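You operate a simulated robot arm through the tools that you are given. There is no shell and no other tool.

You are at the controls of a simulated robot arm. One attempt, no reset.

## Task
Lift the yellow brush out, then run the crisps up to the red stripe.
Fine: brush on the side shelf before the run; red switch on, yellow lever held, switch off at the end. Where these are worked on the way, their far stop is far enough and under half their travel is too little: red switch.
Where things are to end (x, y in the base frame): yellow brush within 60 mm of [590, -460].

It is judged by the outcome, as a careful person would: the job done as asked, and still so three seconds after it is handed in. It fails if anything else is knocked over, pushed out of place, dropped, spilled or broken.

## Robot
A 6-joint arm with a fingered hand, fixed in place. Base frame: the origin is at the foot of the arm, x ahead of it, y to its left, z up; the work surface is at about z = 870. Lengths are in mm, angles in degrees, forces in N, time in s.
With the tool pointing down near the work surface it reaches from about 360 to 940 mm from the base axis. Its first joint turns from -166.0 to 166.0 degrees. Payload 5 kg.
Tool frame: the origin (TCP) lies between the finger pads and is the grasp point; the fingertips stand 37 mm ahead of it; z points along the fingers, y is the line along which they close. The gripper opens to 124 mm. The gripper's body begins 43 mm behind the TCP. The gripper is a hand of 3 fingers: y runs from the thumb to the fingers, the wrist lies at [-21, -125, -215] in the tool frame, and closing takes about 1.5 s.
Orientation is told as [roll, pitch, yaw] about the base's x, y, z axes, in that order, counted from this pose: with the fingers straight down and the wrist toward the robot, the tool's x, y and z point along [0, 1, 0], [1, 0, 0] and [0, 0, -1] of the base frame.

## Interface
- The arm moves only by the tool send_rows. Its argument "steps" is a list that holds one entry, the list of rows, each a list of 6 numbers: the shift along the tool's x, y, z in units of 25 mm (1.0 is 25 mm), then the turn, a rotation vector about the tool's x, y, z in units of 6 degrees (1.0 is 6 degrees). In form: [[[tx, ty, tz, wx, wy, wz], ...]]. A call has 1 to 20 rows; each row shifts and turns the commanded pose from where the row before left it, along the tool's axes as they then stand. "fingers" is the finger opening in mm, from 0 to 124, set as the call begins (left out, the last holds). A call with a number of a shift or a turn outside -1 to 1 is refused whole. Rows are played at 5 a second. More than 50 mm and 8.6 degrees between two rows, or a gripper value outside its range, and nothing of the call is played. Where a pose cannot be reached the arm comes as near as it can. A force on the tool above 40 N (or 10 N above the force at the start of the call, whichever is more), or a blocked arm, ends the call early, and 0.2 s more pass. The fingers move at their own pace (about 72 mm/s each) and stop on an object; they squeeze with about 32 N. The grip force told is the motor's: it shows also when the fingers shut on nothing. Time passes only in rows, and 0.2 s behind the last, so rows that do not move let the fingers close. The reply holds the time, the measured pose of the TCP, the force on the tool along the base axes, the opening and the grip force, in the units named above and with some noise, with the torque about the TCP (base axes, N m) and any sound that the robot's microphone picked up, and new pictures: "views" is both (left out), scene, wrist or none.
- Cameras (640 x 400 px; columns grow to the right, rows downward): "scene" is fixed at [398.7, -648.1, 1411.6]; the picture's right is [0.76, -0.65, 0.00], its down [-0.57, -0.67, -0.47] and it looks along [0.30, 0.36, -0.88] (base axes); focal length 214 px, centre (320, 200). "wrist" rides on the gripper at [72, -104, -154] in the tool frame; the picture's right is [-0.83, 0.26, -0.49], its down [-0.51, -0.72, 0.47] and it looks along [-0.23, 0.64, 0.73] (tool axes); focal length 243 px, centre (320, 200). There is no depth. A picture from a camera that has moved, and an enlarged one, comes with that camera's place and axes in the base frame and with its lens.
- curl_fingers(index, middle, thumb_bend, thumb_turn): sets how far each is bent, from 0 (flat) to 100 (curled in); at 30 the hand is open as for a grip, at 70 the pads meet at the TCP. One left out holds its place. A second passes; each finger stops where it meets its share of the squeeze, and holds until it gets a number again. A gripper value or a shape takes the hand back. It gives what a move gives, with no picture; readings hold the bend of each and the force on the fingers (four entries, about 0 where the hand has none), thumb and palm. thumb_turn goes from beside the hand (0) to across from the fingers (100), as for a grip.
- grasp_type(shape): the hand has 3 fingers and takes this shape, open, in about a second: jaw (thumb against the fingers, like two jaws); tri (thumb and two fingers); tip (a fingertip pinch); poke (one finger out to press); point (the index stretched); flat (the hand flat); cup (the hand cupped); fist (a fist). The gripper value then closes the fingers along that shape, each until it touches; the sizes above hold for jaw. It gives what a move gives, with no picture.
- inspect(camera, box): a new picture of the part [left, top, right, bottom] of that camera's present view, enlarged. The clock stands still meanwhile.
- sign_off(): hands the job in; it is judged then, once.

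Nothing tells you positions but the pictures and the camera data. Unless the task says otherwise, let go and move clear before handing in.

The tools are called after "Call:" as name(argument=value, ...) on one line, values as JSON. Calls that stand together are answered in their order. send_rows: Moves the arm, as the interface text tells. Its arguments: {"type":"object","properties":{"steps":{"type":"array","items":{"type":"array","items":{"type":"array","items":{"type":"number"}}}},"fingers":{"type":"number"},"views":{"type":"string","enum":["both","scene","wrist","none"]}},"required":["steps"]} The other tools are called the same way: grasp_type (shape) gives the hand a shape; curl_fingers (index, middle, thumb_bend, thumb_turn) moves the fingers one by one; inspect (camera, box) takes an enlarged picture of a part of a camera's view; sign_off () hands the job in.

At the start:

```text
time: 0.0
ee_pos: [726.7, 161.2, 1180.8]
orientation: [-0.1, 0.0, 0.0]
force: [-0.2, 0.7, -0.1]
wrist_torque: [0.02, 0.01, 0.01]
opening: 123.6
grip_force: 0.0
shape: jaw
bend: [30.0, 30.0, 30.0, 98.0]
finger forces: [0.1, 0.0, 0.0, 0.0, 0.0, 0.0]
```

scene: 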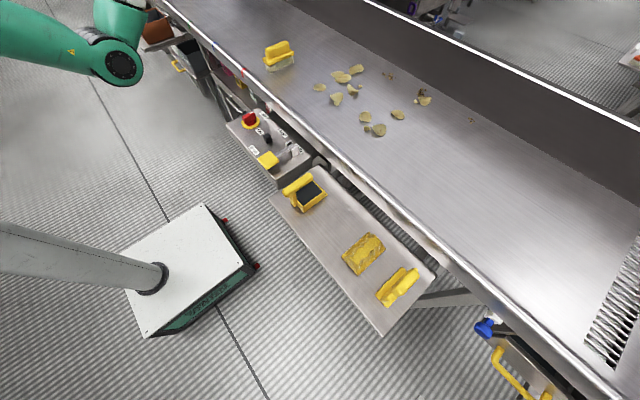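
wrist: 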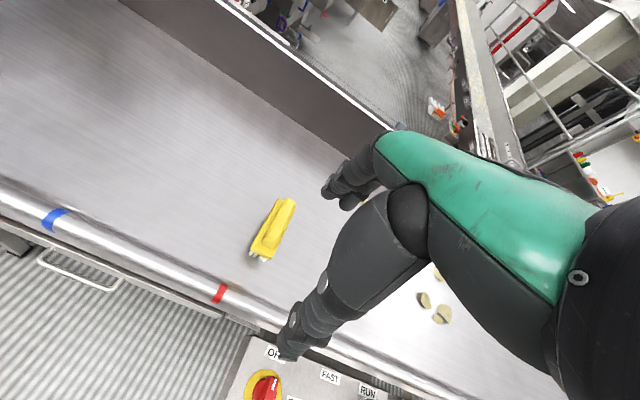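

I see a conveyor with a yellow brush standing on it upstream, crisps further along, a control panel with a red switch and a yellow lever at its edge, and a side shelf holding other yellow things. I'll look at these closely before moving.

Call:
inspect(camera="scene", box=[210, 90, 340, 190])

Call:
inspect(camera="scene", box=[220, 20, 380, 120])

Call:
inspect(camera="scene", box=[260, 160, 440, 340])

Call:
inspect(camera="scene", box=[140, 0, 300, 110])

Call:
inspect(camera="wrist", box=[180, 180, 420, 400])

```text
4.00 times, centred on (275, 140) of scene
camera zoom: at [398.7, -648.1, 1411.6], right [0.76, -0.65, 0.0], down [-0.57, -0.67, -0.47], along [0.3, 0.36, -0.88], focal length 858 px, centre (500, 440)
```

zoom: 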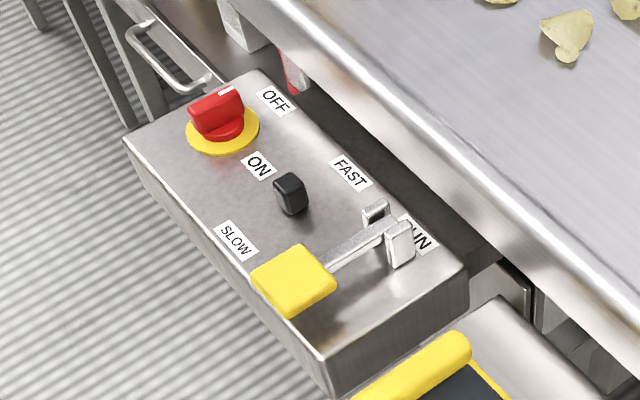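

```text
4.00 times, centred on (300, 70) of scene
camera zoom: at [398.7, -648.1, 1411.6], right [0.76, -0.65, 0.0], down [-0.57, -0.67, -0.47], along [0.3, 0.36, -0.88], focal length 858 px, centre (400, 720)
```

zoom: 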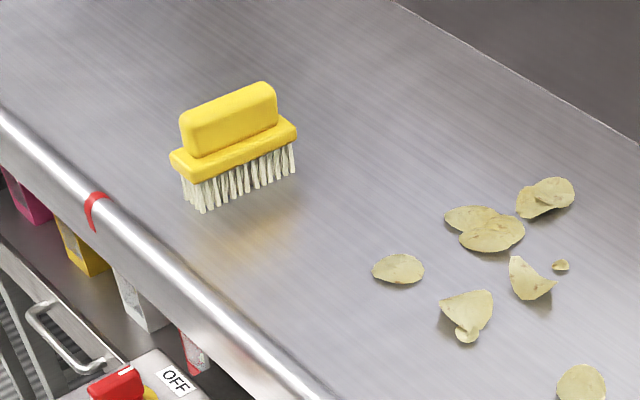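

```text
2.22 times, centred on (350, 250) of scene
camera zoom: at [398.7, -648.1, 1411.6], right [0.76, -0.65, 0.0], down [-0.57, -0.67, -0.47], along [0.3, 0.36, -0.88], focal length 477 px, centre (253, 89)
```

zoom: 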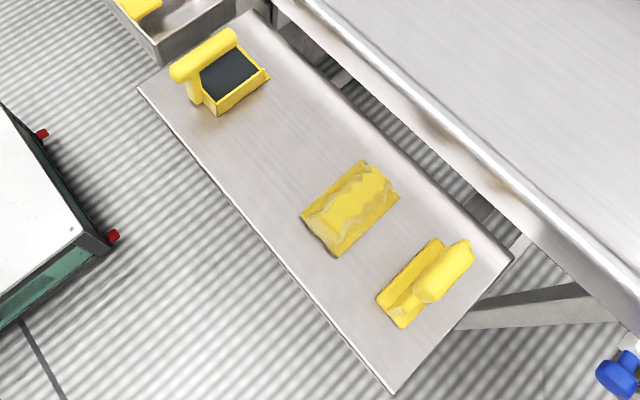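

```text
3.64 times, centred on (220, 55) of scene
camera zoom: at [398.7, -648.1, 1411.6], right [0.76, -0.65, 0.0], down [-0.57, -0.67, -0.47], along [0.3, 0.36, -0.88], focal length 780 px, centre (684, 727)
```

zoom: 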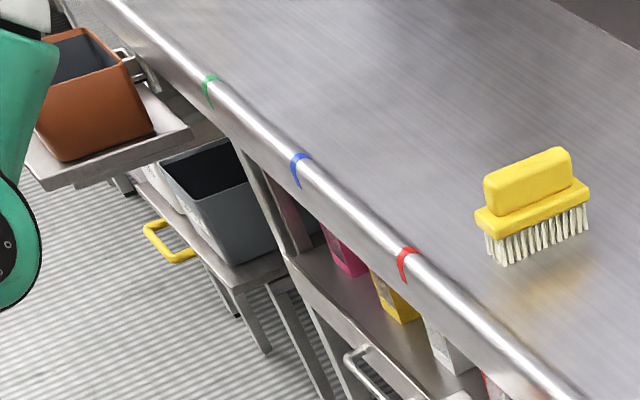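

```text
1.82 times, centred on (300, 290) of wrist
camera zoom: at [623.1, 233.3, 1335.9], right [0.26, -0.83, 0.49], down [-0.72, -0.51, -0.47], along [0.64, -0.23, -0.73], focal length 441 px, centre (356, 36)
```

zoom: 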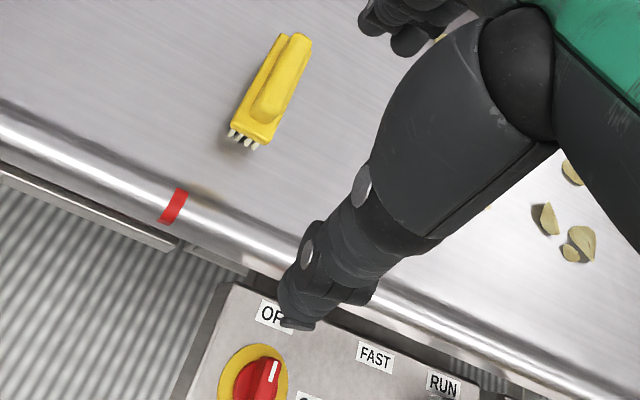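

I put the brush at about (865, 170), standing on its bristles with its long axis along x, and the red stripe on the rail near y≈210. The panel (red switch near (640, 75)) and the side shelf are nearer the base. First I'll turn the hand −90° in yaw so that it can close across the brush handle, then look again.

Call:
send_rows(steps=[[[0, 0, 0, 0, 0, 1], [0, 0, 0, 0, 0, 1], [0, 0, 0, 0, 0, 1], [0, 0, 0, 0, 0, 1], [0, 0, 0, 0, 0, 1], [0, 0, 0, 0, 0, 1], [0, 0, 0, 0, 0, 1], [0, 0, 0, 0, 0, 1], [0, 0, 0, 0, 0, 1], [0, 0, 0, 0, 0, 1], [0, 0, 0, 0, 0, 1], [0, 0, 0, 0, 0, 1], [0, 0, 0, 0, 0, 1], [0, 0, 0, 0, 0, 1], [0, 0, 0, 0, 0, 1]]], views="both")

```text
time: 3.2
ee_pos: [808.4, 162.5, 1131.8]
orientation: [-0.1, 0.0, -90.2]
force: [0.0, -0.4, 0.2]
wrist_torque: [0.02, 0.02, -0.01]
opening: 123.7
grip_force: 0.0
shape: jaw
bend: [30.0, 30.0, 30.0, 98.0]
finger forces: [0.0, 0.1, 0.0, 0.1, 0.0, 0.0]
out of reach, approached as far as the arm can: row 7, 8, 9, 10, 11, 12, 13, 14
camera wrist: at [881.8, 267.4, 1285.6], right [-0.83, -0.26, 0.49], down [-0.51, 0.72, -0.47], along [-0.23, -0.64, -0.73], focal length 243 px, centre (320, 200)
```

scene: 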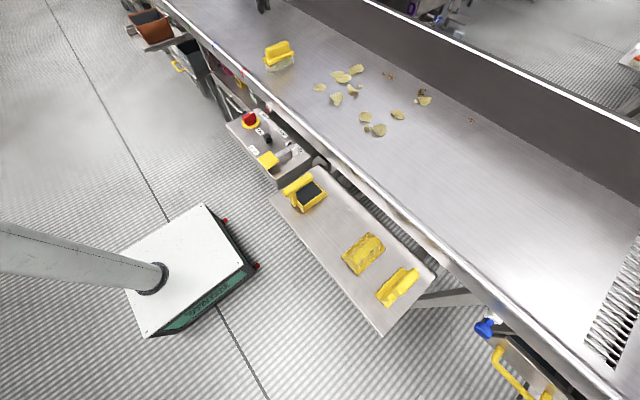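
wrist: 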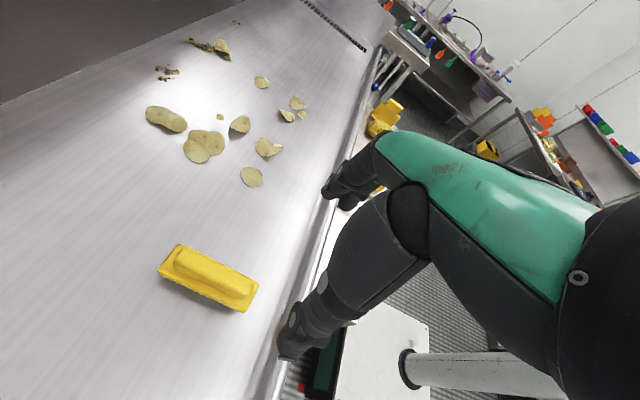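

The brush now measures about x 811–937, y 144–188. The arm says the turned pose was out of reach, so I'll test how the commanded pose behaves with a small downward move.

Call:
send_rows(steps=[[[0, 0, 1, 0, 0, 0], [0, 0, 1, 0, 0, 0]]], views="none")

Call:
inspect(camera="wrist", box=[120, 200, 300, 340])

```text
time: 3.8
ee_pos: [808.1, 162.2, 1082.5]
orientation: [0.0, 0.0, -90.0]
force: [0.4, 0.5, -0.3]
wrist_torque: [-0.01, 0.0, 0.01]
opening: 123.3
grip_force: 0.0
shape: jaw
bend: [30.0, 30.0, 30.0, 98.0]
finger forces: [0.0, 0.1, 0.1, 0.0, 0.0, 0.1]
```

```text
2.86 times, centred on (210, 270) of wrist
camera zoom: at [881.5, 266.4, 1236.7], right [-0.83, -0.26, 0.49], down [-0.51, 0.72, -0.47], along [-0.23, -0.64, -0.73], focal length 693 px, centre (634, 0)
```

zoom: 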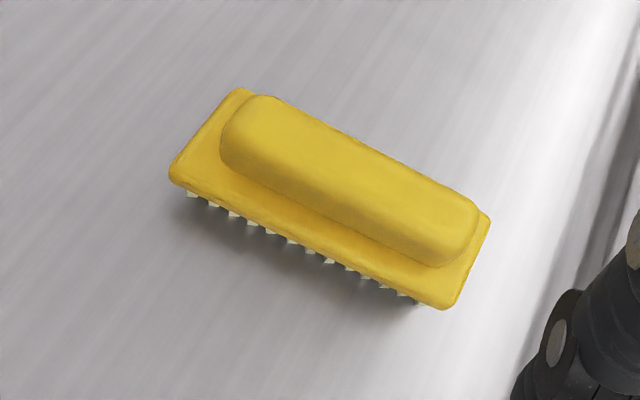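

The command follows the arm's real pose, so offsets from the readings are safe. The brush handle's top centre is near (874, 167, 955), and next I'll move over it and lower part-way.

Call:
send_rows(steps=[[[0.88, -0.06, 0, 0, 0, 0], [0.88, -0.06, 0, 0, 0, 0], [0.88, -0.06, 0.5, 0, 0, 0], [0, 0, 1, 0, 0, 0], [0, 0, 1, 0, 0, 0]]], views="both")

```text
time: 5.0
ee_pos: [815.9, 155.8, 1030.6]
orientation: [0.0, 0.1, -89.9]
force: [0.2, -0.5, -0.7]
wrist_torque: [0.0, 0.01, -0.02]
opening: 123.6
grip_force: 0.1
shape: jaw
bend: [30.0, 30.0, 30.0, 98.0]
finger forces: [0.0, 0.0, 0.0, 0.0, 0.0, 0.1]
out of reach, approached as far as the arm can: row 1, 2, 3, 4, 5
camera wrist: at [888.2, 259.5, 1183.8], right [-0.83, -0.26, 0.49], down [-0.51, 0.72, -0.47], along [-0.23, -0.64, -0.73], focal length 243 px, centre (320, 200)
```

scene: 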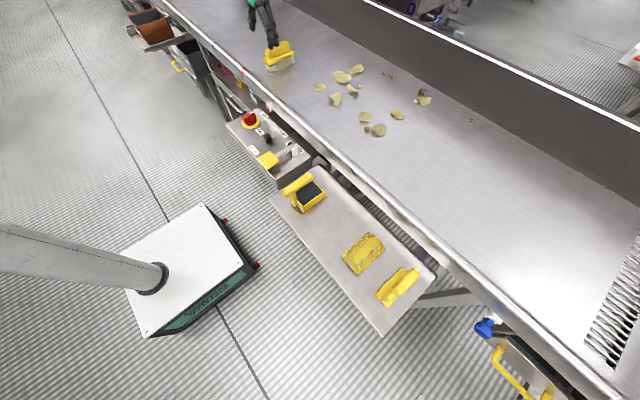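
wrist: 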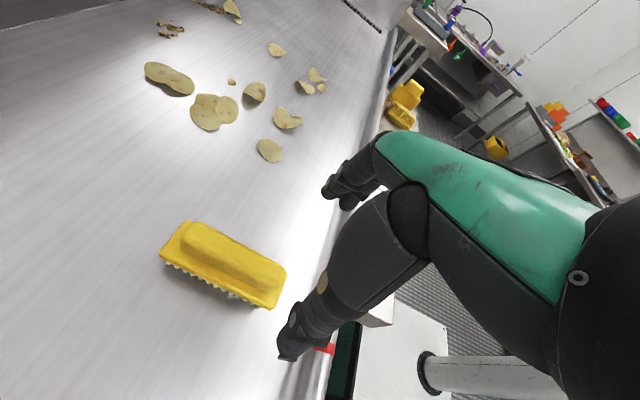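

With the hand turned −90° the arm runs out of reach at x≈816, short of the brush centre. I'll tilt the fingers outward along the brush's length, which keeps the closing line across the handle and brings the wrist back.

Call:
send_rows(steps=[[[0, 0, 0, 0, 1, 0], [0, 0, 0, 0, 1, 0], [0, 0, 0, 0, 1, 0]]], views="none")

```text
time: 5.8
ee_pos: [862.3, 174.4, 1017.5]
orientation: [18.0, 0.0, -90.2]
force: [0.6, -0.1, 0.9]
wrist_torque: [0.04, 0.01, -0.04]
opening: 123.7
grip_force: 0.0
shape: jaw
bend: [30.0, 30.0, 30.0, 98.0]
finger forces: [0.0, 0.0, 0.1, 0.0, 0.0, 0.0]
out of reach, approached as far as the arm can: row 1, 2, 3
```

Call:
send_rows(steps=[[[0, 0, 0, 0, 1, 0], [0, 0, 0, 0, 0, 0]]], views="both")

```text
time: 6.4
ee_pos: [875.2, 181.6, 1013.9]
orientation: [23.9, -0.1, -90.0]
force: [-0.2, 0.4, -0.2]
wrist_torque: [0.01, -0.01, -0.01]
opening: 123.7
grip_force: 0.0
shape: jaw
bend: [30.0, 30.0, 30.0, 98.0]
finger forces: [0.1, 0.0, 0.1, 0.0, 0.0, 0.1]
out of reach, approached as far as the arm can: row 1
camera wrist: at [880.9, 285.8, 1183.4], right [-0.96, -0.26, 0.11], down [-0.27, 0.72, -0.64], along [0.08, -0.64, -0.76], focal length 243 px, centre (320, 200)
```

scene: 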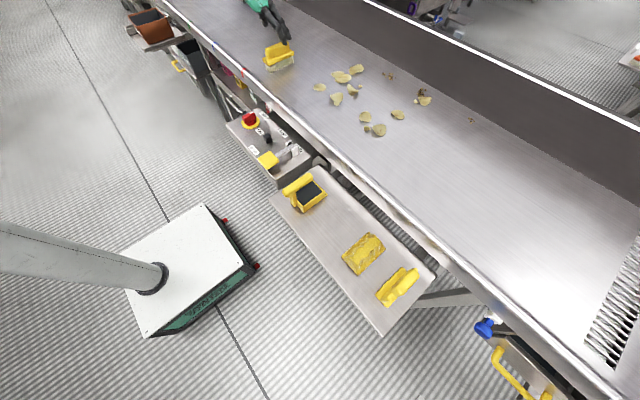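
wrist: 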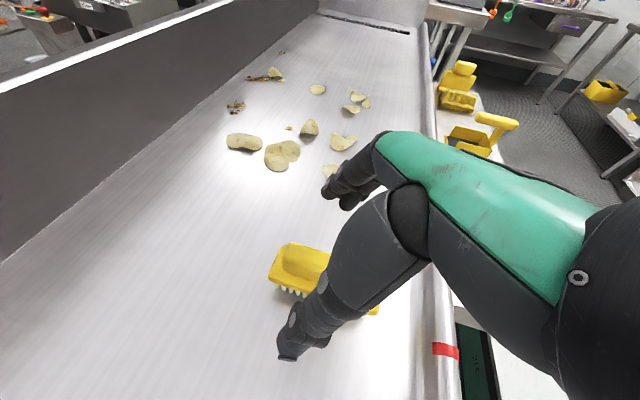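

The hand is tilted 24° and above the brush. I'll centre it on the handle at x≈862, y≈167 and look again before going down.

Call:
send_rows(steps=[[[-0.7, 0.58, 0.3, 0, 0, 0], [0, 0, 0, 0, 0, 0]]], views="both")

Call:
inspect(camera="scene", box=[220, 0, 350, 90])

Call:
inspect(camera="wrist", box=[230, 150, 430, 370])

```text
time: 7.0
ee_pos: [875.2, 172.6, 995.1]
orientation: [23.9, -0.2, -90.1]
force: [-0.3, 0.7, -0.5]
wrist_torque: [0.01, 0.02, 0.03]
opening: 123.2
grip_force: 0.0
shape: jaw
bend: [30.0, 30.0, 30.0, 98.0]
finger forces: [0.0, 0.1, 0.1, 0.1, 0.0, 0.0]
out of reach, approached as far as the arm can: row 1
camera wrist: at [879.4, 276.3, 1165.8], right [-0.96, -0.26, 0.11], down [-0.27, 0.72, -0.64], along [0.08, -0.64, -0.76], focal length 243 px, centre (320, 200)
```

scene: 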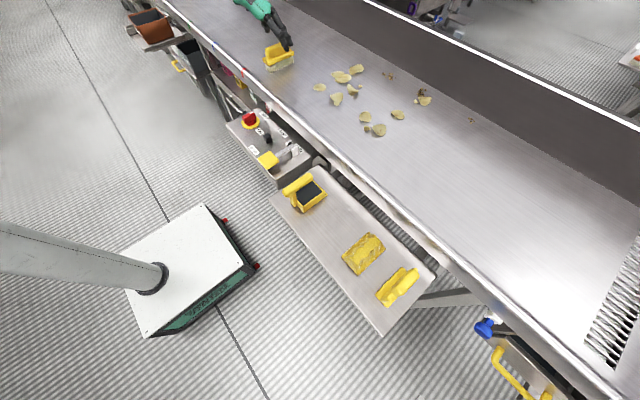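
wrist: 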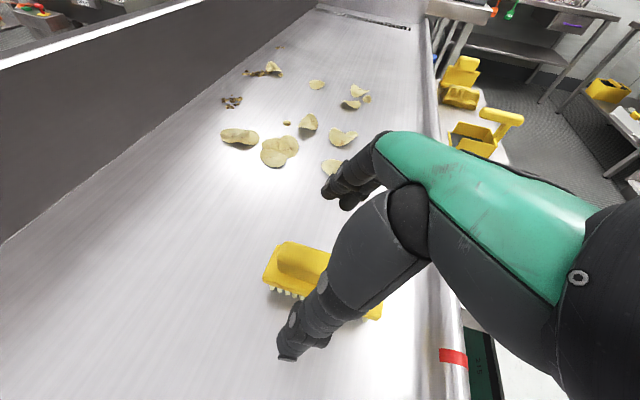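

```text
4.44 times, centred on (285, 45) of scene
camera zoom: at [398.7, -648.1, 1411.6], right [0.76, -0.65, 0.0], down [-0.57, -0.67, -0.47], along [0.3, 0.36, -0.88], focal length 953 px, centre (476, 889)
```

zoom: 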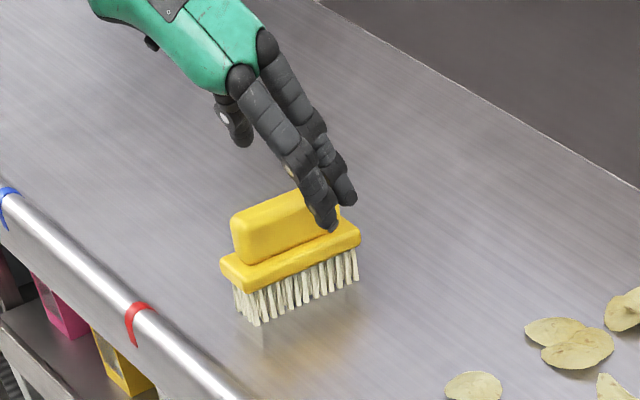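

```text
1.82 times, centred on (330, 260) of wrist
camera zoom: at [879.4, 276.3, 1165.8], right [-0.96, -0.26, 0.11], down [-0.27, 0.72, -0.64], along [0.08, -0.64, -0.76], focal length 441 px, centre (302, 91)
```

zoom: 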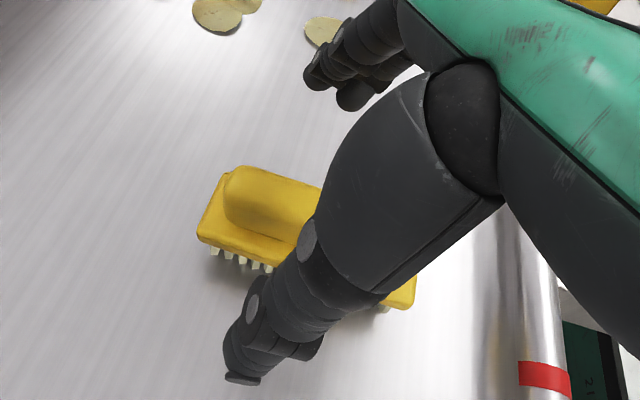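

The fingers are nearly over the handle. I'll test a straight descent of 25 mm, still clear of the brush, to see whether the reach holds.

Call:
send_rows(steps=[[[-0.2, 0.1, 0.46, 0, 0, 0], [0, 0, 0, 0, 0, 0]]], views="none")

```text
time: 7.6
ee_pos: [875.0, 170.0, 982.4]
orientation: [24.1, 0.0, -90.0]
force: [-0.4, 0.5, 0.9]
wrist_torque: [-0.03, 0.04, -0.02]
opening: 123.7
grip_force: 0.1
shape: jaw
bend: [30.0, 30.0, 30.0, 98.0]
finger forces: [0.1, 0.1, 0.1, 0.1, 0.1, 0.1]
```

That step was followed exactly. Now I'll lower to about z=950 around the handle and take a look before closing.

Call:
send_rows(steps=[[[-0.335, 0.06, 0.56, 0, 0, 0], [-0.335, 0.06, 0.56, 0, 0, 0], [0, 0, 0, 0, 0, 0]]], views="wrist")

Call:
inspect(camera="scene", box=[220, 0, 350, 90])

Call:
inspect(camera="wrist", box=[230, 150, 430, 370])

```text
time: 8.4
ee_pos: [863.6, 164.9, 953.0]
orientation: [24.0, 0.0, -90.0]
force: [1.0, 0.2, 0.1]
wrist_torque: [-0.03, -0.01, 0.0]
opening: 123.9
grip_force: 0.1
shape: jaw
bend: [30.0, 30.0, 30.0, 98.0]
finger forces: [0.0, 0.0, 0.1, 0.1, 0.0, 0.1]
out of reach, approached as far as the arm can: row 2
camera wrist: at [867.8, 269.2, 1123.0], right [-0.96, -0.26, 0.11], down [-0.27, 0.72, -0.64], along [0.09, -0.64, -0.76], focal length 243 px, centre (320, 200)
```

wrist: 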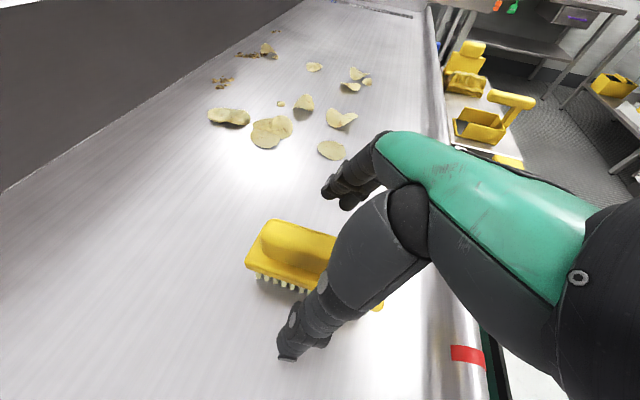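

```text
4.44 times, centred on (285, 45) of scene
camera zoom: at [398.7, -648.1, 1411.6], right [0.76, -0.65, 0.0], down [-0.57, -0.67, -0.47], along [0.3, 0.36, -0.88], focal length 953 px, centre (476, 889)
```

zoom: 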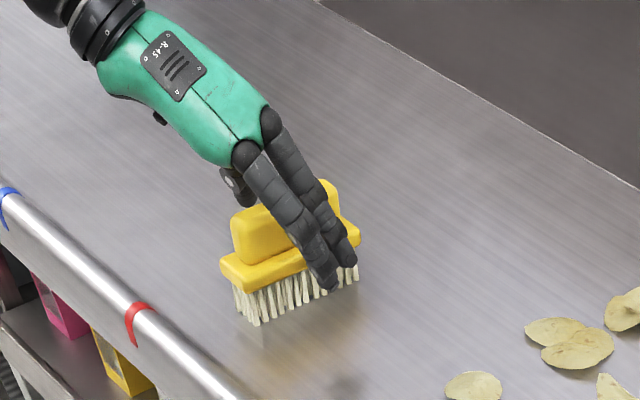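

```text
1.82 times, centred on (330, 260) of wrist
camera zoom: at [867.8, 269.2, 1123.0], right [-0.96, -0.26, 0.11], down [-0.27, 0.72, -0.64], along [0.09, -0.64, -0.76], focal length 441 px, centre (302, 91)
```

zoom: 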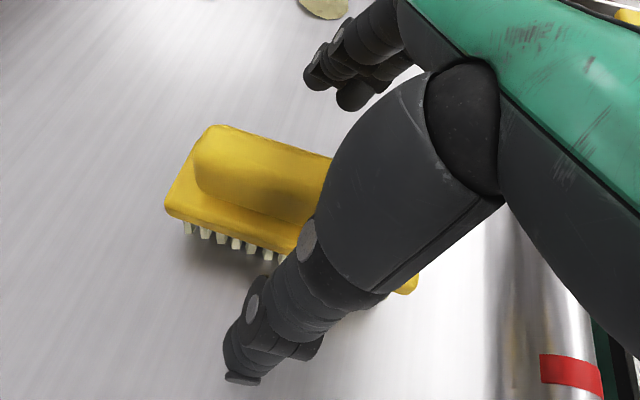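

The fingers sit either side of the handle with their tips at about the top of the block. Closing now.

Call:
send_rows(steps=[[[0, 0, 0, 0, 0, 0], [0, 0, 0, 0, 0, 0], [0, 0, 0, 0, 0, 0], [0, 0, 0, 0, 0, 0], [0, 0, 0, 0, 0, 0], [0, 0, 0, 0, 0, 0], [0, 0, 0, 0, 0, 0], [0, 0, 0, 0, 0, 0], [0, 0, 0, 0, 0, 0]]], fingers=0, views="wrist")

Call:
inspect(camera="scene", box=[220, 0, 350, 90])

Call:
inspect(camera="wrist", box=[230, 150, 430, 370])

```text
time: 10.4
ee_pos: [865.1, 164.6, 954.6]
orientation: [24.0, 0.1, -90.1]
force: [-0.3, -0.1, 4.4]
wrist_torque: [-0.01, 0.08, 0.01]
opening: 24.9
grip_force: 31.8
shape: jaw
bend: [72.0, 58.0, 74.0, 100.0]
finger forces: [17.8, 12.7, 0.0, 0.0, 28.1, 0.0]
camera wrist: at [867.9, 269.2, 1123.5], right [-0.96, -0.26, 0.11], down [-0.27, 0.72, -0.64], along [0.09, -0.64, -0.76], focal length 243 px, centre (320, 200)
```

wrist: 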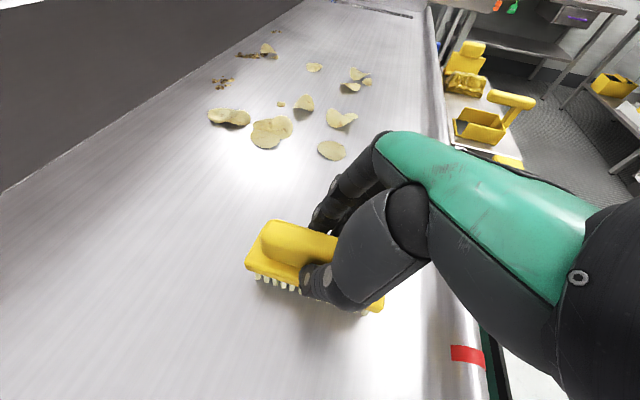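

```text
4.44 times, centred on (285, 45) of scene
camera zoom: at [398.7, -648.1, 1411.6], right [0.76, -0.65, 0.0], down [-0.57, -0.67, -0.47], along [0.3, 0.36, -0.88], focal length 953 px, centre (476, 889)
```

zoom: 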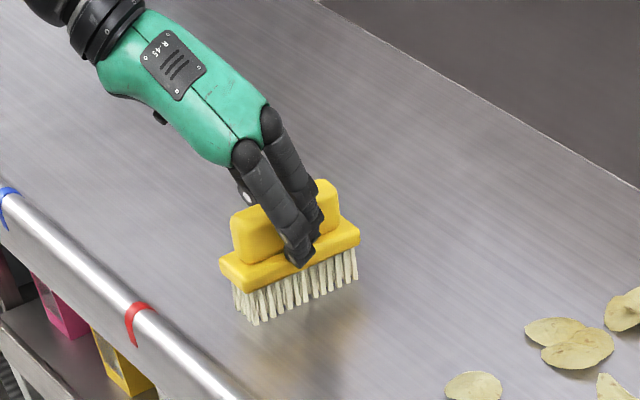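

```text
1.82 times, centred on (330, 260) of wrist
camera zoom: at [867.9, 269.2, 1123.5], right [-0.96, -0.26, 0.11], down [-0.27, 0.72, -0.64], along [0.09, -0.64, -0.76], focal length 441 px, centre (302, 91)
```

zoom: 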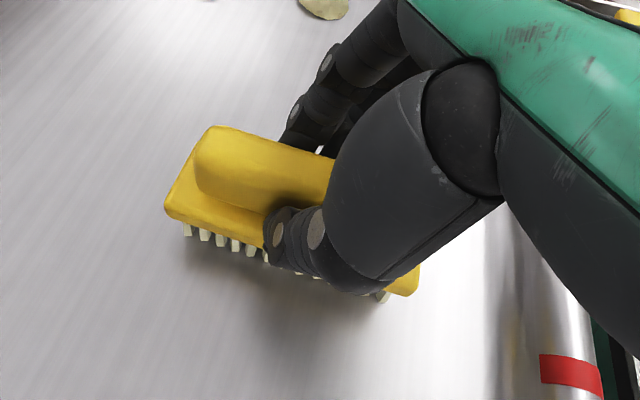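

The grip is firm, with about 30 N shared between thumb and fingers. Next I'll lift the brush straight up.

Call:
send_rows(steps=[[[0.163, 0, -0.366, 0, 0, 0], [0.326, 0, -0.731, 0, 0, 0], [0.326, 0, -0.731, 0, 0, 0], [0.326, 0, -0.731, 0, 0, 0], [0, 0, 0, 0, 0, 0]]], views="both")

```text
time: 11.6
ee_pos: [882.5, 170.9, 1018.8]
orientation: [24.0, -0.1, -90.1]
force: [-0.5, -0.3, -1.0]
wrist_torque: [0.0, 0.02, -0.03]
opening: 24.7
grip_force: 31.9
shape: jaw
bend: [72.0, 58.0, 74.0, 100.0]
finger forces: [18.1, 11.2, 0.0, 0.1, 27.2, 0.1]
out of reach, approached as far as the arm can: row 2, 3, 4
camera wrist: at [886.9, 275.9, 1188.9], right [-0.96, -0.26, 0.11], down [-0.27, 0.72, -0.64], along [0.08, -0.64, -0.76], focal length 243 px, centre (320, 200)
```

scene: 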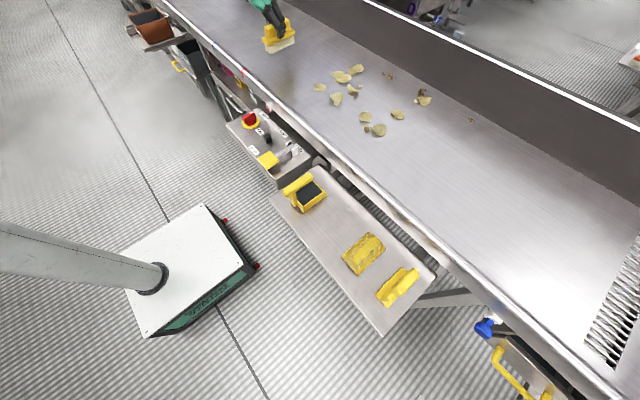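
wrist: 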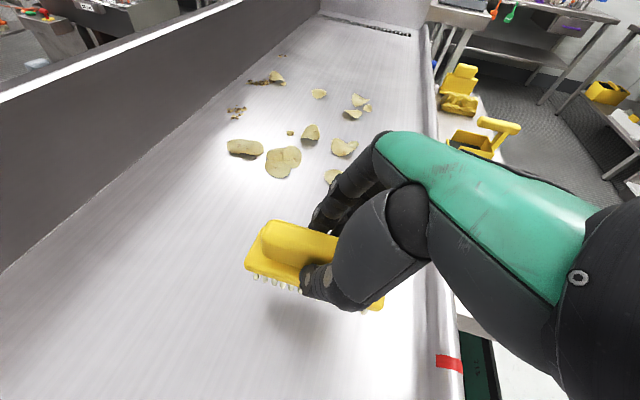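

The brush is lifted clear by about 65 mm. The arm seems caught near a stretched or singular posture at this yaw, so I'll turn the yaw back toward the radial direction here, clear above the belt, while keeping the brush level.

Call:
send_rows(steps=[[[0, 0, 0, 0.407, 0, -0.914], [0, 0, 0, 0.407, 0, -0.914], [0, 0, 0, 0.407, 0, -0.914], [0, 0, 0, 0.407, 0, -0.914]]], views="none")

```text
time: 12.6
ee_pos: [932.9, 193.0, 1002.5]
orientation: [23.8, 0.0, -66.0]
force: [0.7, 0.1, -0.7]
wrist_torque: [-0.03, 0.01, -0.02]
opening: 24.7
grip_force: 31.6
shape: jaw
bend: [72.0, 58.0, 74.0, 100.0]
finger forces: [18.2, 11.3, 0.0, 0.0, 27.2, 0.1]
out of reach, approached as far as the arm can: row 1, 2, 3, 4
```

The wrist is staying at a fixed distance from the shoulder, so the elbow is fully stretched. I'll pull it straight inward along the arm with larger steps so that the elbow bends.

Call:
send_rows(steps=[[[-1, -0.07, -0.9, 0, 0, 0], [-1, -0.07, -0.9, 0, 0, 0], [-1, -0.07, -0.9, 0, 0, 0]]], views="none")

```text
time: 13.4
ee_pos: [932.3, 193.4, 1001.1]
orientation: [23.9, 0.0, -66.1]
force: [0.1, 0.4, -1.0]
wrist_torque: [0.01, -0.01, 0.01]
opening: 24.4
grip_force: 32.0
shape: jaw
bend: [72.0, 58.0, 74.0, 100.0]
finger forces: [18.2, 11.3, 0.0, 0.0, 27.1, 0.1]
out of reach, approached as far as the arm can: row 1, 2, 3
```

Pulling straight in does nothing because the elbow is exactly straight. I'll add a slight inward pitch of the hand to the inward pull so the elbow breaks upward.

Call:
send_rows(steps=[[[-1, -0.07, -0.9, 0, -0.7, 0], [-1, -0.07, -0.9, 0, -0.7, 0]]], views="scene")

```text
time: 14.0
ee_pos: [912.7, 184.1, 1013.2]
orientation: [15.4, -0.1, -66.1]
force: [0.3, 1.0, -0.8]
wrist_torque: [0.0, 0.02, -0.01]
opening: 24.7
grip_force: 31.8
shape: jaw
bend: [72.0, 58.0, 74.0, 100.0]
finger forces: [18.2, 11.2, 0.0, 0.1, 27.2, 0.0]
out of reach, approached as far as the arm can: row 1, 2
```

scene: 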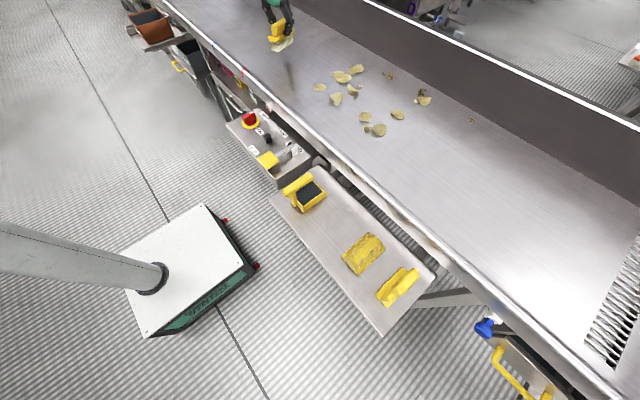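

Still held. The first turn also stopped following at about −40° of yaw, so I now suspect a wrist limit that frees up closer to the radial direction. I'll keep turning back in the free air above the belt.

Call:
send_rows(steps=[[[0, 0, 0, 0.266, 0, -0.964], [0, 0, 0, 0.266, 0, -0.964], [0, 0, 0, 0.266, 0, -0.964], [0, 0, 0, 0.266, 0, -0.964]]], views="none")

```text
time: 15.0
ee_pos: [948.6, 197.0, 1003.1]
orientation: [15.4, 0.1, -42.0]
force: [-0.5, 0.5, -1.1]
wrist_torque: [-0.01, 0.01, 0.01]
opening: 24.8
grip_force: 32.4
shape: jaw
bend: [72.0, 58.0, 74.0, 100.0]
finger forces: [18.2, 11.2, 0.0, 0.0, 27.1, 0.0]
out of reach, approached as far as the arm can: row 1, 2, 3, 4
```

Call:
send_rows(steps=[[[0, 0, 0, 0.266, 0, -0.964], [0, 0, 0, 0.266, 0, -0.964], [-0.39, -0.45, -0.1, 0.266, 0, -0.964], [-0.39, -0.45, -0.1, 0.266, 0, -0.964], [-0.3, -0.5, -0.1, 0, 0, 0]]], views="scene")

```text
time: 16.2
ee_pos: [957.3, 197.4, 987.5]
orientation: [15.6, -0.1, -18.0]
force: [0.2, -0.9, -0.6]
wrist_torque: [0.01, -0.01, -0.01]
opening: 24.7
grip_force: 32.2
shape: jaw
bend: [72.0, 58.0, 74.0, 100.0]
finger forces: [18.1, 11.1, 0.2, 0.0, 27.1, 0.0]
out of reach, approached as far as the arm can: row 1, 2, 3, 4, 5
```

scene: 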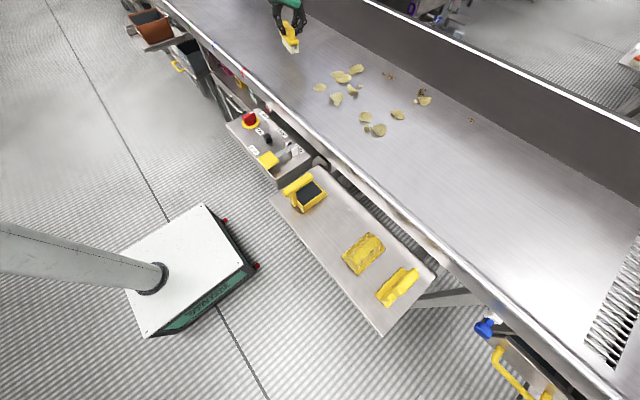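

The reach is still held. I'll bring the orientation back to the starting one, level and facing along the arm, while rising a little, then try pulling in from there.

Call:
send_rows(steps=[[[0.16, 0, -0.58, 0.266, 0, -0.964], [0.16, 0, -0.58, 0.266, 0, -0.964], [0.16, 0, -0.58, 0.266, 0, -0.964], [0.1, 0, -0.8, 0, -1, 0], [0.1, 0, -0.8, 0, -1, 0], [0, -0.5, -0.8, 0, -0.56, 0]]], views="both")

```text
time: 17.6
ee_pos: [961.4, 196.4, 1088.6]
orientation: [0.0, 0.1, -0.1]
force: [0.1, 0.7, -0.6]
wrist_torque: [0.03, 0.02, 0.05]
opening: 24.5
grip_force: 31.6
shape: jaw
bend: [72.0, 58.0, 74.0, 100.0]
finger forces: [18.1, 10.9, 0.0, 0.0, 27.1, 0.0]
out of reach, approached as far as the arm can: row 1, 6
camera wrist: at [857.9, 268.3, 1242.9], right [0.26, -0.83, 0.49], down [-0.72, -0.51, -0.47], along [0.64, -0.23, -0.73], focal length 243 px, centre (320, 200)
```

scene: 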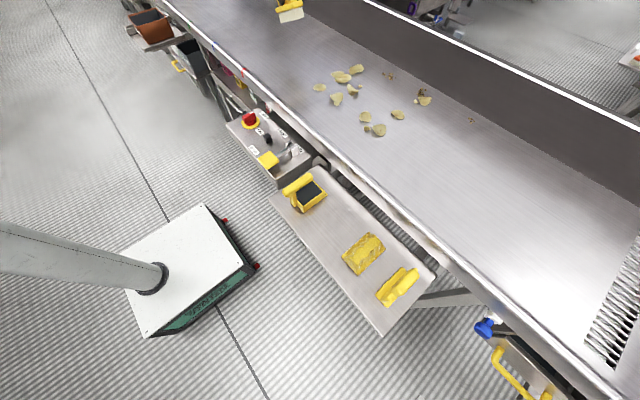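
wrist: 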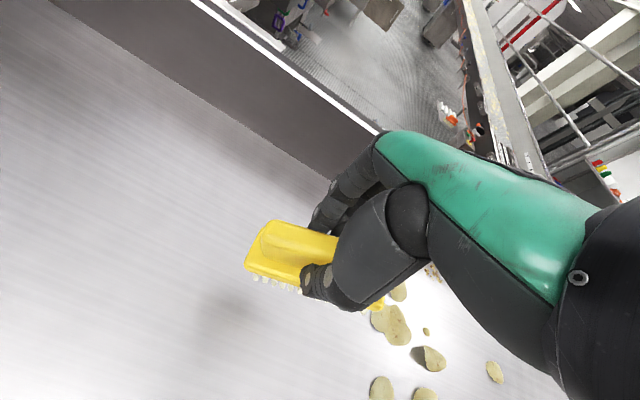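

The orientation is back to the start, at (961, 196, 1089). Now I'll try pulling straight back toward the robot.

Call:
send_rows(steps=[[[0, -1, 0, 0, 0, 0], [0, -1, 0, 0, 0, 0], [0, -1, 0, 0, 0, 0]]], views="none")

```text
time: 18.4
ee_pos: [954.8, 216.1, 1077.5]
orientation: [0.2, 0.0, 0.1]
force: [-0.9, 0.5, -0.5]
wrist_torque: [0.02, 0.0, 0.03]
opening: 24.9
grip_force: 31.5
shape: jaw
bend: [72.0, 58.0, 74.0, 100.0]
finger forces: [18.2, 10.9, 0.0, 0.0, 27.1, 0.0]
out of reach, approached as far as the arm can: row 1, 2, 3
```

Call:
send_rows(steps=[[[0, -1, -1, -1, 0, 0], [0, -1, -1, -1, 0, 0], [0, -1, -1, -1, 0, 0]]], views="none")

```text
time: 19.2
ee_pos: [1006.2, 252.0, 1127.1]
orientation: [0.2, -18.1, -0.1]
force: [0.2, 0.5, -1.4]
wrist_torque: [0.02, 0.02, 0.01]
opening: 24.5
grip_force: 32.4
shape: jaw
bend: [72.0, 58.0, 74.0, 100.0]
finger forces: [18.3, 10.8, 0.0, 0.0, 27.4, 0.0]
out of reach, approached as far as the arm can: row 1, 2, 3
```

Call:
send_rows(steps=[[[0, -1, 0, 1, 0, 0], [0, -1, 0, 1, 0, 0], [0, -1, 0, 1, 0, 0], [0, -1, 0, 1, 0, 0], [0, -1, 0, 1, 0, 0], [0, -1, 0, 1, 0, 0]]], views="none")

```text
time: 20.6
ee_pos: [876.9, 258.5, 1114.5]
orientation: [0.2, 18.1, 0.0]
force: [-0.2, 0.7, -1.2]
wrist_torque: [-0.02, 0.01, 0.0]
opening: 24.4
grip_force: 31.8
shape: jaw
bend: [72.0, 58.0, 74.0, 100.0]
finger forces: [18.3, 11.0, 0.0, 0.0, 27.2, 0.0]
out of reach, approached as far as the arm can: row 1, 2, 3, 4
```

The last two rows were followed. I'll pull further inward to see whether the elbow has let go.

Call:
send_rows(steps=[[[0, -1, 0, 0, 0, 0], [0, -1, 0, 0, 0, 0], [0, -1, 0, 0, 0, 0]]], views="none")

```text
time: 21.4
ee_pos: [872.6, 275.9, 1132.4]
orientation: [0.0, 18.1, 0.0]
force: [0.7, 0.0, -1.0]
wrist_torque: [0.04, 0.03, 0.01]
opening: 24.7
grip_force: 32.5
shape: jaw
bend: [72.0, 58.0, 74.0, 100.0]
finger forces: [18.4, 10.9, 0.1, 0.1, 27.1, 0.0]
out of reach, approached as far as the arm can: row 1, 2, 3
```

Call:
send_rows(steps=[[[0, -0.06, 0, 0, 0, 0], [0, -0.06, 0, 0, 0, 0], [0, -0.06, 0, 0, 0, 0], [0, -0.06, 0, 0, 0, 0], [0, -0.06, 0, 0, 0, 0], [0, -0.06, 0, 0, 0, 0], [0, -0.06, 0, 0, 0, 0], [0, -0.06, 0, 0, 0, 0], [0, -0.06, 0, 0, 0, 0], [0, -0.06, 0, 0, 0, 0], [0, -0.06, 0, 0, 0, 0], [0, -0.06, 0, 0, 0, 0]]], views="none")

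```text
time: 24.0
ee_pos: [871.9, 281.4, 1136.8]
orientation: [0.1, 18.0, 0.0]
force: [-0.1, 0.1, -0.9]
wrist_torque: [0.0, -0.05, 0.01]
opening: 24.6
grip_force: 32.5
shape: jaw
bend: [72.0, 58.0, 74.0, 100.0]
finger forces: [18.4, 11.1, 0.0, 0.0, 27.1, 0.0]
out of reach, approached as far as the arm can: row 3, 6, 9, 12
```

I'm still held on the reach sphere. I'll try a larger move upward with an inward pull at the same time, so that the shoulder and elbow both have to work.

Call:
send_rows(steps=[[[-0.18, -0.85, -0.77, 0, 0, 0], [-0.18, -0.85, -0.77, 0, 0, 0], [-0.18, -0.85, -0.77, 0, 0, 0], [-0.18, -0.85, -0.77, 0, 0, 0], [-0.18, -0.85, -0.77, 0, 0, 0], [-0.18, -0.85, -0.77, 0, 0, 0]]], views="none")

```text
time: 25.4
ee_pos: [862.5, 282.0, 1290.2]
orientation: [0.1, 18.0, -0.1]
force: [0.0, -0.6, -1.4]
wrist_torque: [-0.01, 0.03, 0.01]
opening: 24.4
grip_force: 32.3
shape: jaw
bend: [72.0, 58.0, 74.0, 100.0]
finger forces: [18.3, 11.0, 0.1, 0.0, 27.0, 0.1]
out of reach, approached as far as the arm can: row 1, 2, 3, 4, 5, 6
```

Next I'll try a long outward pitch of the hand, high in free air, with a steady inward pull to work the elbow out of its straight position.

Call:
send_rows(steps=[[[0, -0.8, -0.5, -1, 0, 0], [0, -0.8, -0.5, -1, 0, 0], [0, -0.8, -0.5, -1, 0, 0], [0, -0.8, -0.5, -1, 0, 0], [0, -0.8, -0.5, -1, 0, 0], [0, -0.8, -0.5, -1, 0, 0], [0, -0.8, -0.5, -1, 0, 0], [0, -0.8, -0.5, -1, 0, 0], [0, -0.8, -0.5, -1, 0, 0], [0, -0.8, -0.5, -1, 0, 0]]], views="both")

```text
time: 27.6
ee_pos: [935.8, 350.1, 1397.5]
orientation: [-0.2, -11.3, -0.1]
force: [0.2, -0.5, -0.6]
wrist_torque: [0.0, 0.0, 0.02]
opening: 24.5
grip_force: 32.1
shape: jaw
bend: [72.0, 58.0, 74.0, 100.0]
finger forces: [18.2, 10.7, 0.0, 0.0, 27.2, 0.1]
out of reach, approached as far as the arm can: row 1, 2, 3, 4, 5, 6, 7, 8, 9, 10
camera wrist: at [803.8, 423.8, 1527.6], right [0.16, -0.83, 0.54], down [-0.62, -0.51, -0.6], along [0.77, -0.24, -0.59], focal length 243 px, centre (320, 200)
```

scene: 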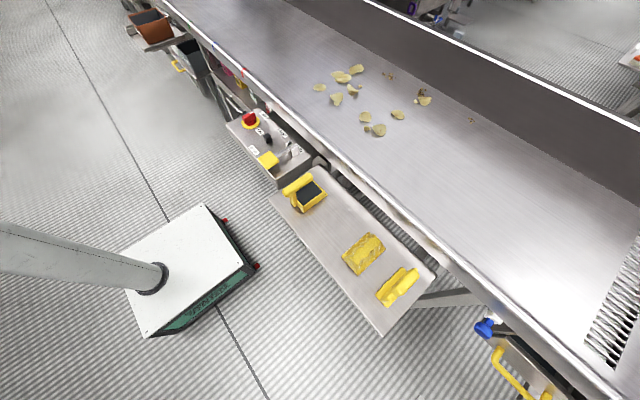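
wrist: 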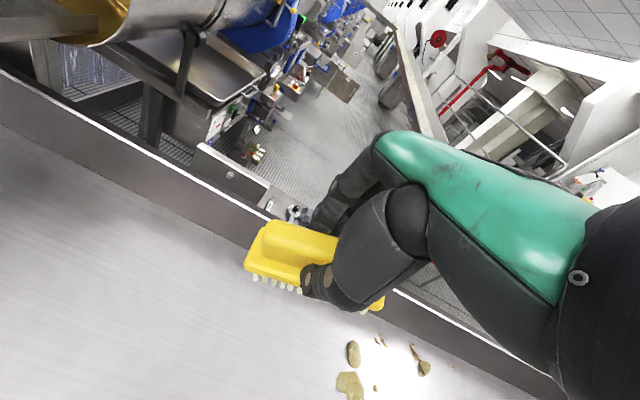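

Call:
send_rows(steps=[[[0, -1, 0, 0, 0, 0], [0, -1, 0, 0, 0, 0], [0, -1, 0, 0, 0, 0], [0, -1, 0, 0, 0, 0]]], views="none")

```text
time: 28.6
ee_pos: [911.9, 391.3, 1397.3]
orientation: [-0.2, -11.1, 0.0]
force: [-0.7, 0.5, -0.7]
wrist_torque: [0.01, -0.01, 0.02]
opening: 24.5
grip_force: 31.8
shape: jaw
bend: [72.0, 58.0, 74.0, 100.0]
finger forces: [18.2, 10.7, 0.1, 0.0, 27.2, 0.0]
out of reach, approached as far as the arm can: row 1, 2, 3, 4
```

Call:
send_rows(steps=[[[0, 0, -1, 0, 0, 0], [0, 0, -1, 0, 0, 0]]], views="none")

Call:
send_rows(steps=[[[0, -0.4, 0.6, 1, 0, 0], [0, -0.4, 0.6, 1, 0, 0]]], views="none")

```text
time: 29.2
ee_pos: [901.0, 391.9, 1447.2]
orientation: [-0.3, -11.3, 0.0]
force: [0.3, -0.5, -1.1]
wrist_torque: [0.01, 0.02, -0.02]
opening: 24.8
grip_force: 31.9
shape: jaw
bend: [72.0, 58.0, 74.0, 100.0]
finger forces: [18.2, 10.6, 0.0, 0.0, 27.1, 0.1]
```

```text
time: 29.8
ee_pos: [863.9, 383.6, 1406.9]
orientation: [-0.3, 1.0, -0.2]
force: [-0.6, -0.2, -1.0]
wrist_torque: [0.01, 0.0, 0.0]
opening: 24.1
grip_force: 31.7
shape: jaw
bend: [72.0, 58.0, 74.0, 100.0]
finger forces: [18.1, 10.6, 0.0, 0.0, 27.0, 0.0]
out of reach, approached as far as the arm can: row 1, 2
```

Call:
send_rows(steps=[[[0, 0, 0, -1, 0, 0], [0, 0, 0, -1, 0, 0], [0, 0, 0, -1, 0, 0], [0, 0, 0, -1, 0, 0], [0, 0, 0, -1, 0, 0], [0, 0, 0, -1, 0, 0]]], views="none")

```text
time: 31.2
ee_pos: [956.8, 440.3, 1429.3]
orientation: [-0.2, -35.2, -0.1]
force: [-0.4, -0.5, -0.8]
wrist_torque: [0.03, 0.05, -0.02]
opening: 24.4
grip_force: 32.2
shape: jaw
bend: [72.0, 58.0, 74.0, 100.0]
finger forces: [18.1, 10.1, 0.0, 0.1, 27.2, 0.0]
out of reach, approached as far as the arm can: row 1, 2, 3, 4, 5, 6
```

I'll try the strongest single-step inward pull that the limits allow, along all three tool axes at once and with an outward pitch.

Call:
send_rows(steps=[[[-1, -1, -1, -1, 0, 0], [-1, -1, -1, -1, 0, 0], [-1, -1, -1, -1, 0, 0]]], views="none")

```text
time: 32.0
ee_pos: [969.3, 443.7, 1449.0]
orientation: [-0.4, -44.1, -0.1]
force: [0.1, -0.1, -1.4]
wrist_torque: [0.01, 0.04, 0.0]
opening: 24.4
grip_force: 32.0
shape: jaw
bend: [72.0, 58.0, 74.0, 100.0]
finger forces: [18.1, 10.2, 0.1, 0.1, 27.2, 0.0]
out of reach, approached as far as the arm can: row 1, 2, 3
```

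The elbow may be trapped just past straight, so that every inward pull only presses it against its stop. I'll pull outward first, then inward, and see whether it comes out on the right side.

Call:
send_rows(steps=[[[0.5, 0.69, 0.53, 0, 0, 0], [0.5, 0.69, 0.53, 0, 0, 0], [-0.5, -0.69, -0.53, 0, 0, 0], [-0.5, -0.69, -0.53, 0, 0, 0], [-0.5, -0.69, -0.53, 0, 0, 0]]], views="none")

```text
time: 33.2
ee_pos: [969.7, 446.2, 1447.3]
orientation: [-0.4, -44.0, -0.2]
force: [0.3, -0.8, -1.2]
wrist_torque: [-0.01, 0.01, -0.06]
opening: 24.5
grip_force: 32.3
shape: jaw
bend: [72.0, 58.0, 74.0, 100.0]
finger forces: [18.0, 10.0, 0.0, 0.1, 27.2, 0.0]
out of reach, approached as far as the arm can: row 1, 2, 3, 4, 5
```

Call:
send_rows(steps=[[[0.5, 0.69, 0.53, 0, 0, 0], [0.5, 0.69, 0.53, 0, 0, 0]]], views="none")

Call:
send_rows(steps=[[[0.1, 0.14, 0.11, 0, 0, 0], [-0.08, -0.1, -0.08, -1, 0, 0], [-0.02, -0.02, -0.02, -1, 0, 0]]], views="none")

```text
time: 33.8
ee_pos: [970.7, 447.7, 1447.2]
orientation: [-0.4, -44.0, -0.1]
force: [1.2, -0.5, -1.3]
wrist_torque: [0.02, 0.03, -0.03]
opening: 24.3
grip_force: 32.1
shape: jaw
bend: [72.0, 58.0, 74.0, 100.0]
finger forces: [18.2, 10.0, 0.0, 0.0, 27.3, 0.1]
out of reach, approached as far as the arm can: row 1, 2
```

```text
time: 34.6
ee_pos: [979.0, 455.1, 1446.8]
orientation: [-0.6, -56.0, 0.0]
force: [-0.1, 0.2, 0.1]
wrist_torque: [0.0, 0.1, 0.02]
opening: 24.1
grip_force: 31.8
shape: jaw
bend: [72.0, 58.0, 74.0, 100.0]
finger forces: [18.0, 9.8, 0.1, 0.0, 27.2, 0.1]
out of reach, approached as far as the arm can: row 1, 2, 3
```

Neither direction frees it yet. I'll alternate short outward pulls of different sizes with full inward pulls. Whenever the elbow happens to land on its proper side, the net motion will be inward through clear air.

Call:
send_rows(steps=[[[0.1, 0.1, 0.14, 0, 0, 0], [-0.51, -0.51, -0.69, 0, 0, 0], [0.163, 0.163, 0.22, 0, 0, 0], [-0.51, -0.51, -0.69, 0, 0, 0], [0.245, 0.245, 0.33, 0, 0, 0], [-0.51, -0.51, -0.69, 0, 0, 0], [0.33, 0.33, 0.44, 0, 0, 0], [-0.51, -0.51, -0.69, 0, 0, 0], [0.41, 0.41, 0.55, 0, 0, 0], [-0.51, -0.51, -0.69, 0, 0, 0], [0.6, 0.6, 0.8, 0, 0, 0], [-0.51, -0.51, -0.69, 0, 0, 0], [0.7, 0.7, 0.95, 0, 0, 0], [-0.51, -0.51, -0.69, 0, 0, 0]]], views="none")

```text
time: 37.6
ee_pos: [937.2, 429.5, 1444.1]
orientation: [-0.6, -56.0, 0.0]
force: [0.0, 0.3, 0.2]
wrist_torque: [0.0, 0.02, 0.01]
opening: 23.9
grip_force: 31.6
shape: jaw
bend: [72.0, 58.0, 75.0, 100.0]
finger forces: [19.0, 8.6, 0.0, 0.1, 31.3, 0.0]
```

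The arm followed every row, so the elbow is free again. I'll keep well away from full stretch from now on. Next I'll bring the hand back to fingers-down, rotating about the wrist.

Call:
send_rows(steps=[[[0, -0.95, 0.48, 1, 0, 0], [0, -0.95, 0.48, 1, 0, 0], [0, -0.95, 0.48, 1, 0, 0], [0, -0.95, 0.48, 1, 0, 0], [0, -0.95, 0.48, 1, 0, 0], [0, -0.95, 0.48, 1, 0, 0], [0, -0.95, 0.48, 1, 0, 0], [0, -0.95, 0.48, 1, 0, 0], [0, -0.95, 0.48, 1, 0, 0], [0, -0.3, 0.16, 0.33, 0, 0]]], views="scene")

```text
time: 39.8
ee_pos: [808.8, 429.2, 1242.5]
orientation: [-0.4, 0.0, -0.3]
force: [-0.3, -0.9, -1.2]
wrist_torque: [0.03, -0.01, 0.01]
opening: 23.9
grip_force: 32.2
shape: jaw
bend: [72.0, 58.0, 75.0, 100.0]
finger forces: [19.5, 8.4, 0.0, 0.0, 29.5, 0.0]
```

scene: 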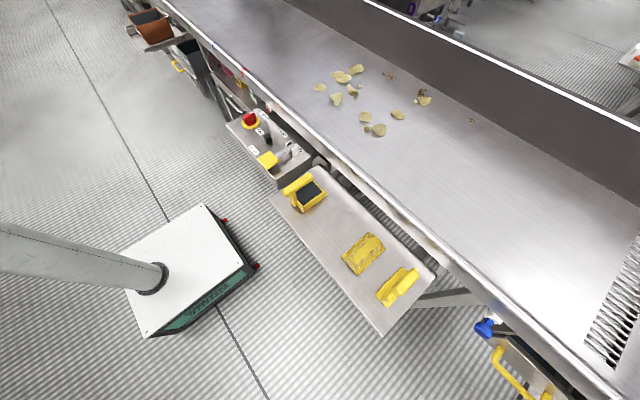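

All is well at (809, 429, 1243). I'll carry the brush back toward the middle at moderate reach.

Call:
send_rows(steps=[[[-0.9, -0.296, 0.408, 0, 0, 0], [-0.9, -0.296, 0.408, 0, 0, 0], [-0.9, -0.296, 0.408, 0, 0, 0], [-0.9, -0.296, 0.408, 0, 0, 0], [-0.9, -0.296, 0.408, 0, 0, 0], [-0.9, -0.296, 0.408, 0, 0, 0], [-0.9, -0.296, 0.408, 0, 0, 0], [-0.9, -0.296, 0.408, 0, 0, 0], [-0.9, -0.296, 0.408, 0, 0, 0], [-0.9, -0.296, 0.408, 0, 0, 0], [-0.9, -0.296, 0.408, 0, 0, 0], [-0.9, -0.296, 0.408, 0, 0, 0]]], views="scene")

```text
time: 42.4
ee_pos: [717.0, 158.8, 1122.4]
orientation: [-0.3, 0.1, -0.4]
force: [-0.8, 0.1, 0.1]
wrist_torque: [0.02, 0.01, 0.0]
opening: 24.1
grip_force: 32.1
shape: jaw
bend: [72.0, 58.0, 75.0, 100.0]
finger forces: [19.6, 8.2, 0.0, 0.0, 29.4, 0.0]
```

scene: 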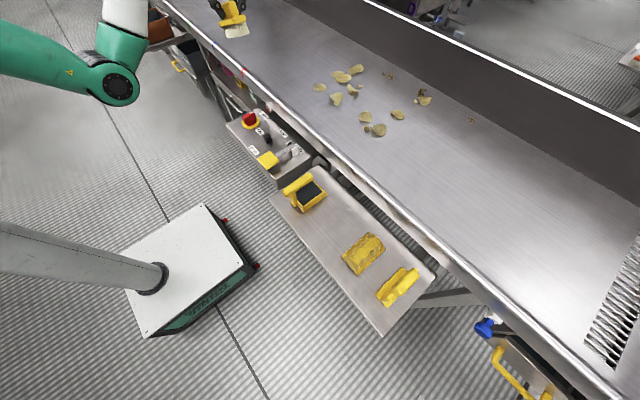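

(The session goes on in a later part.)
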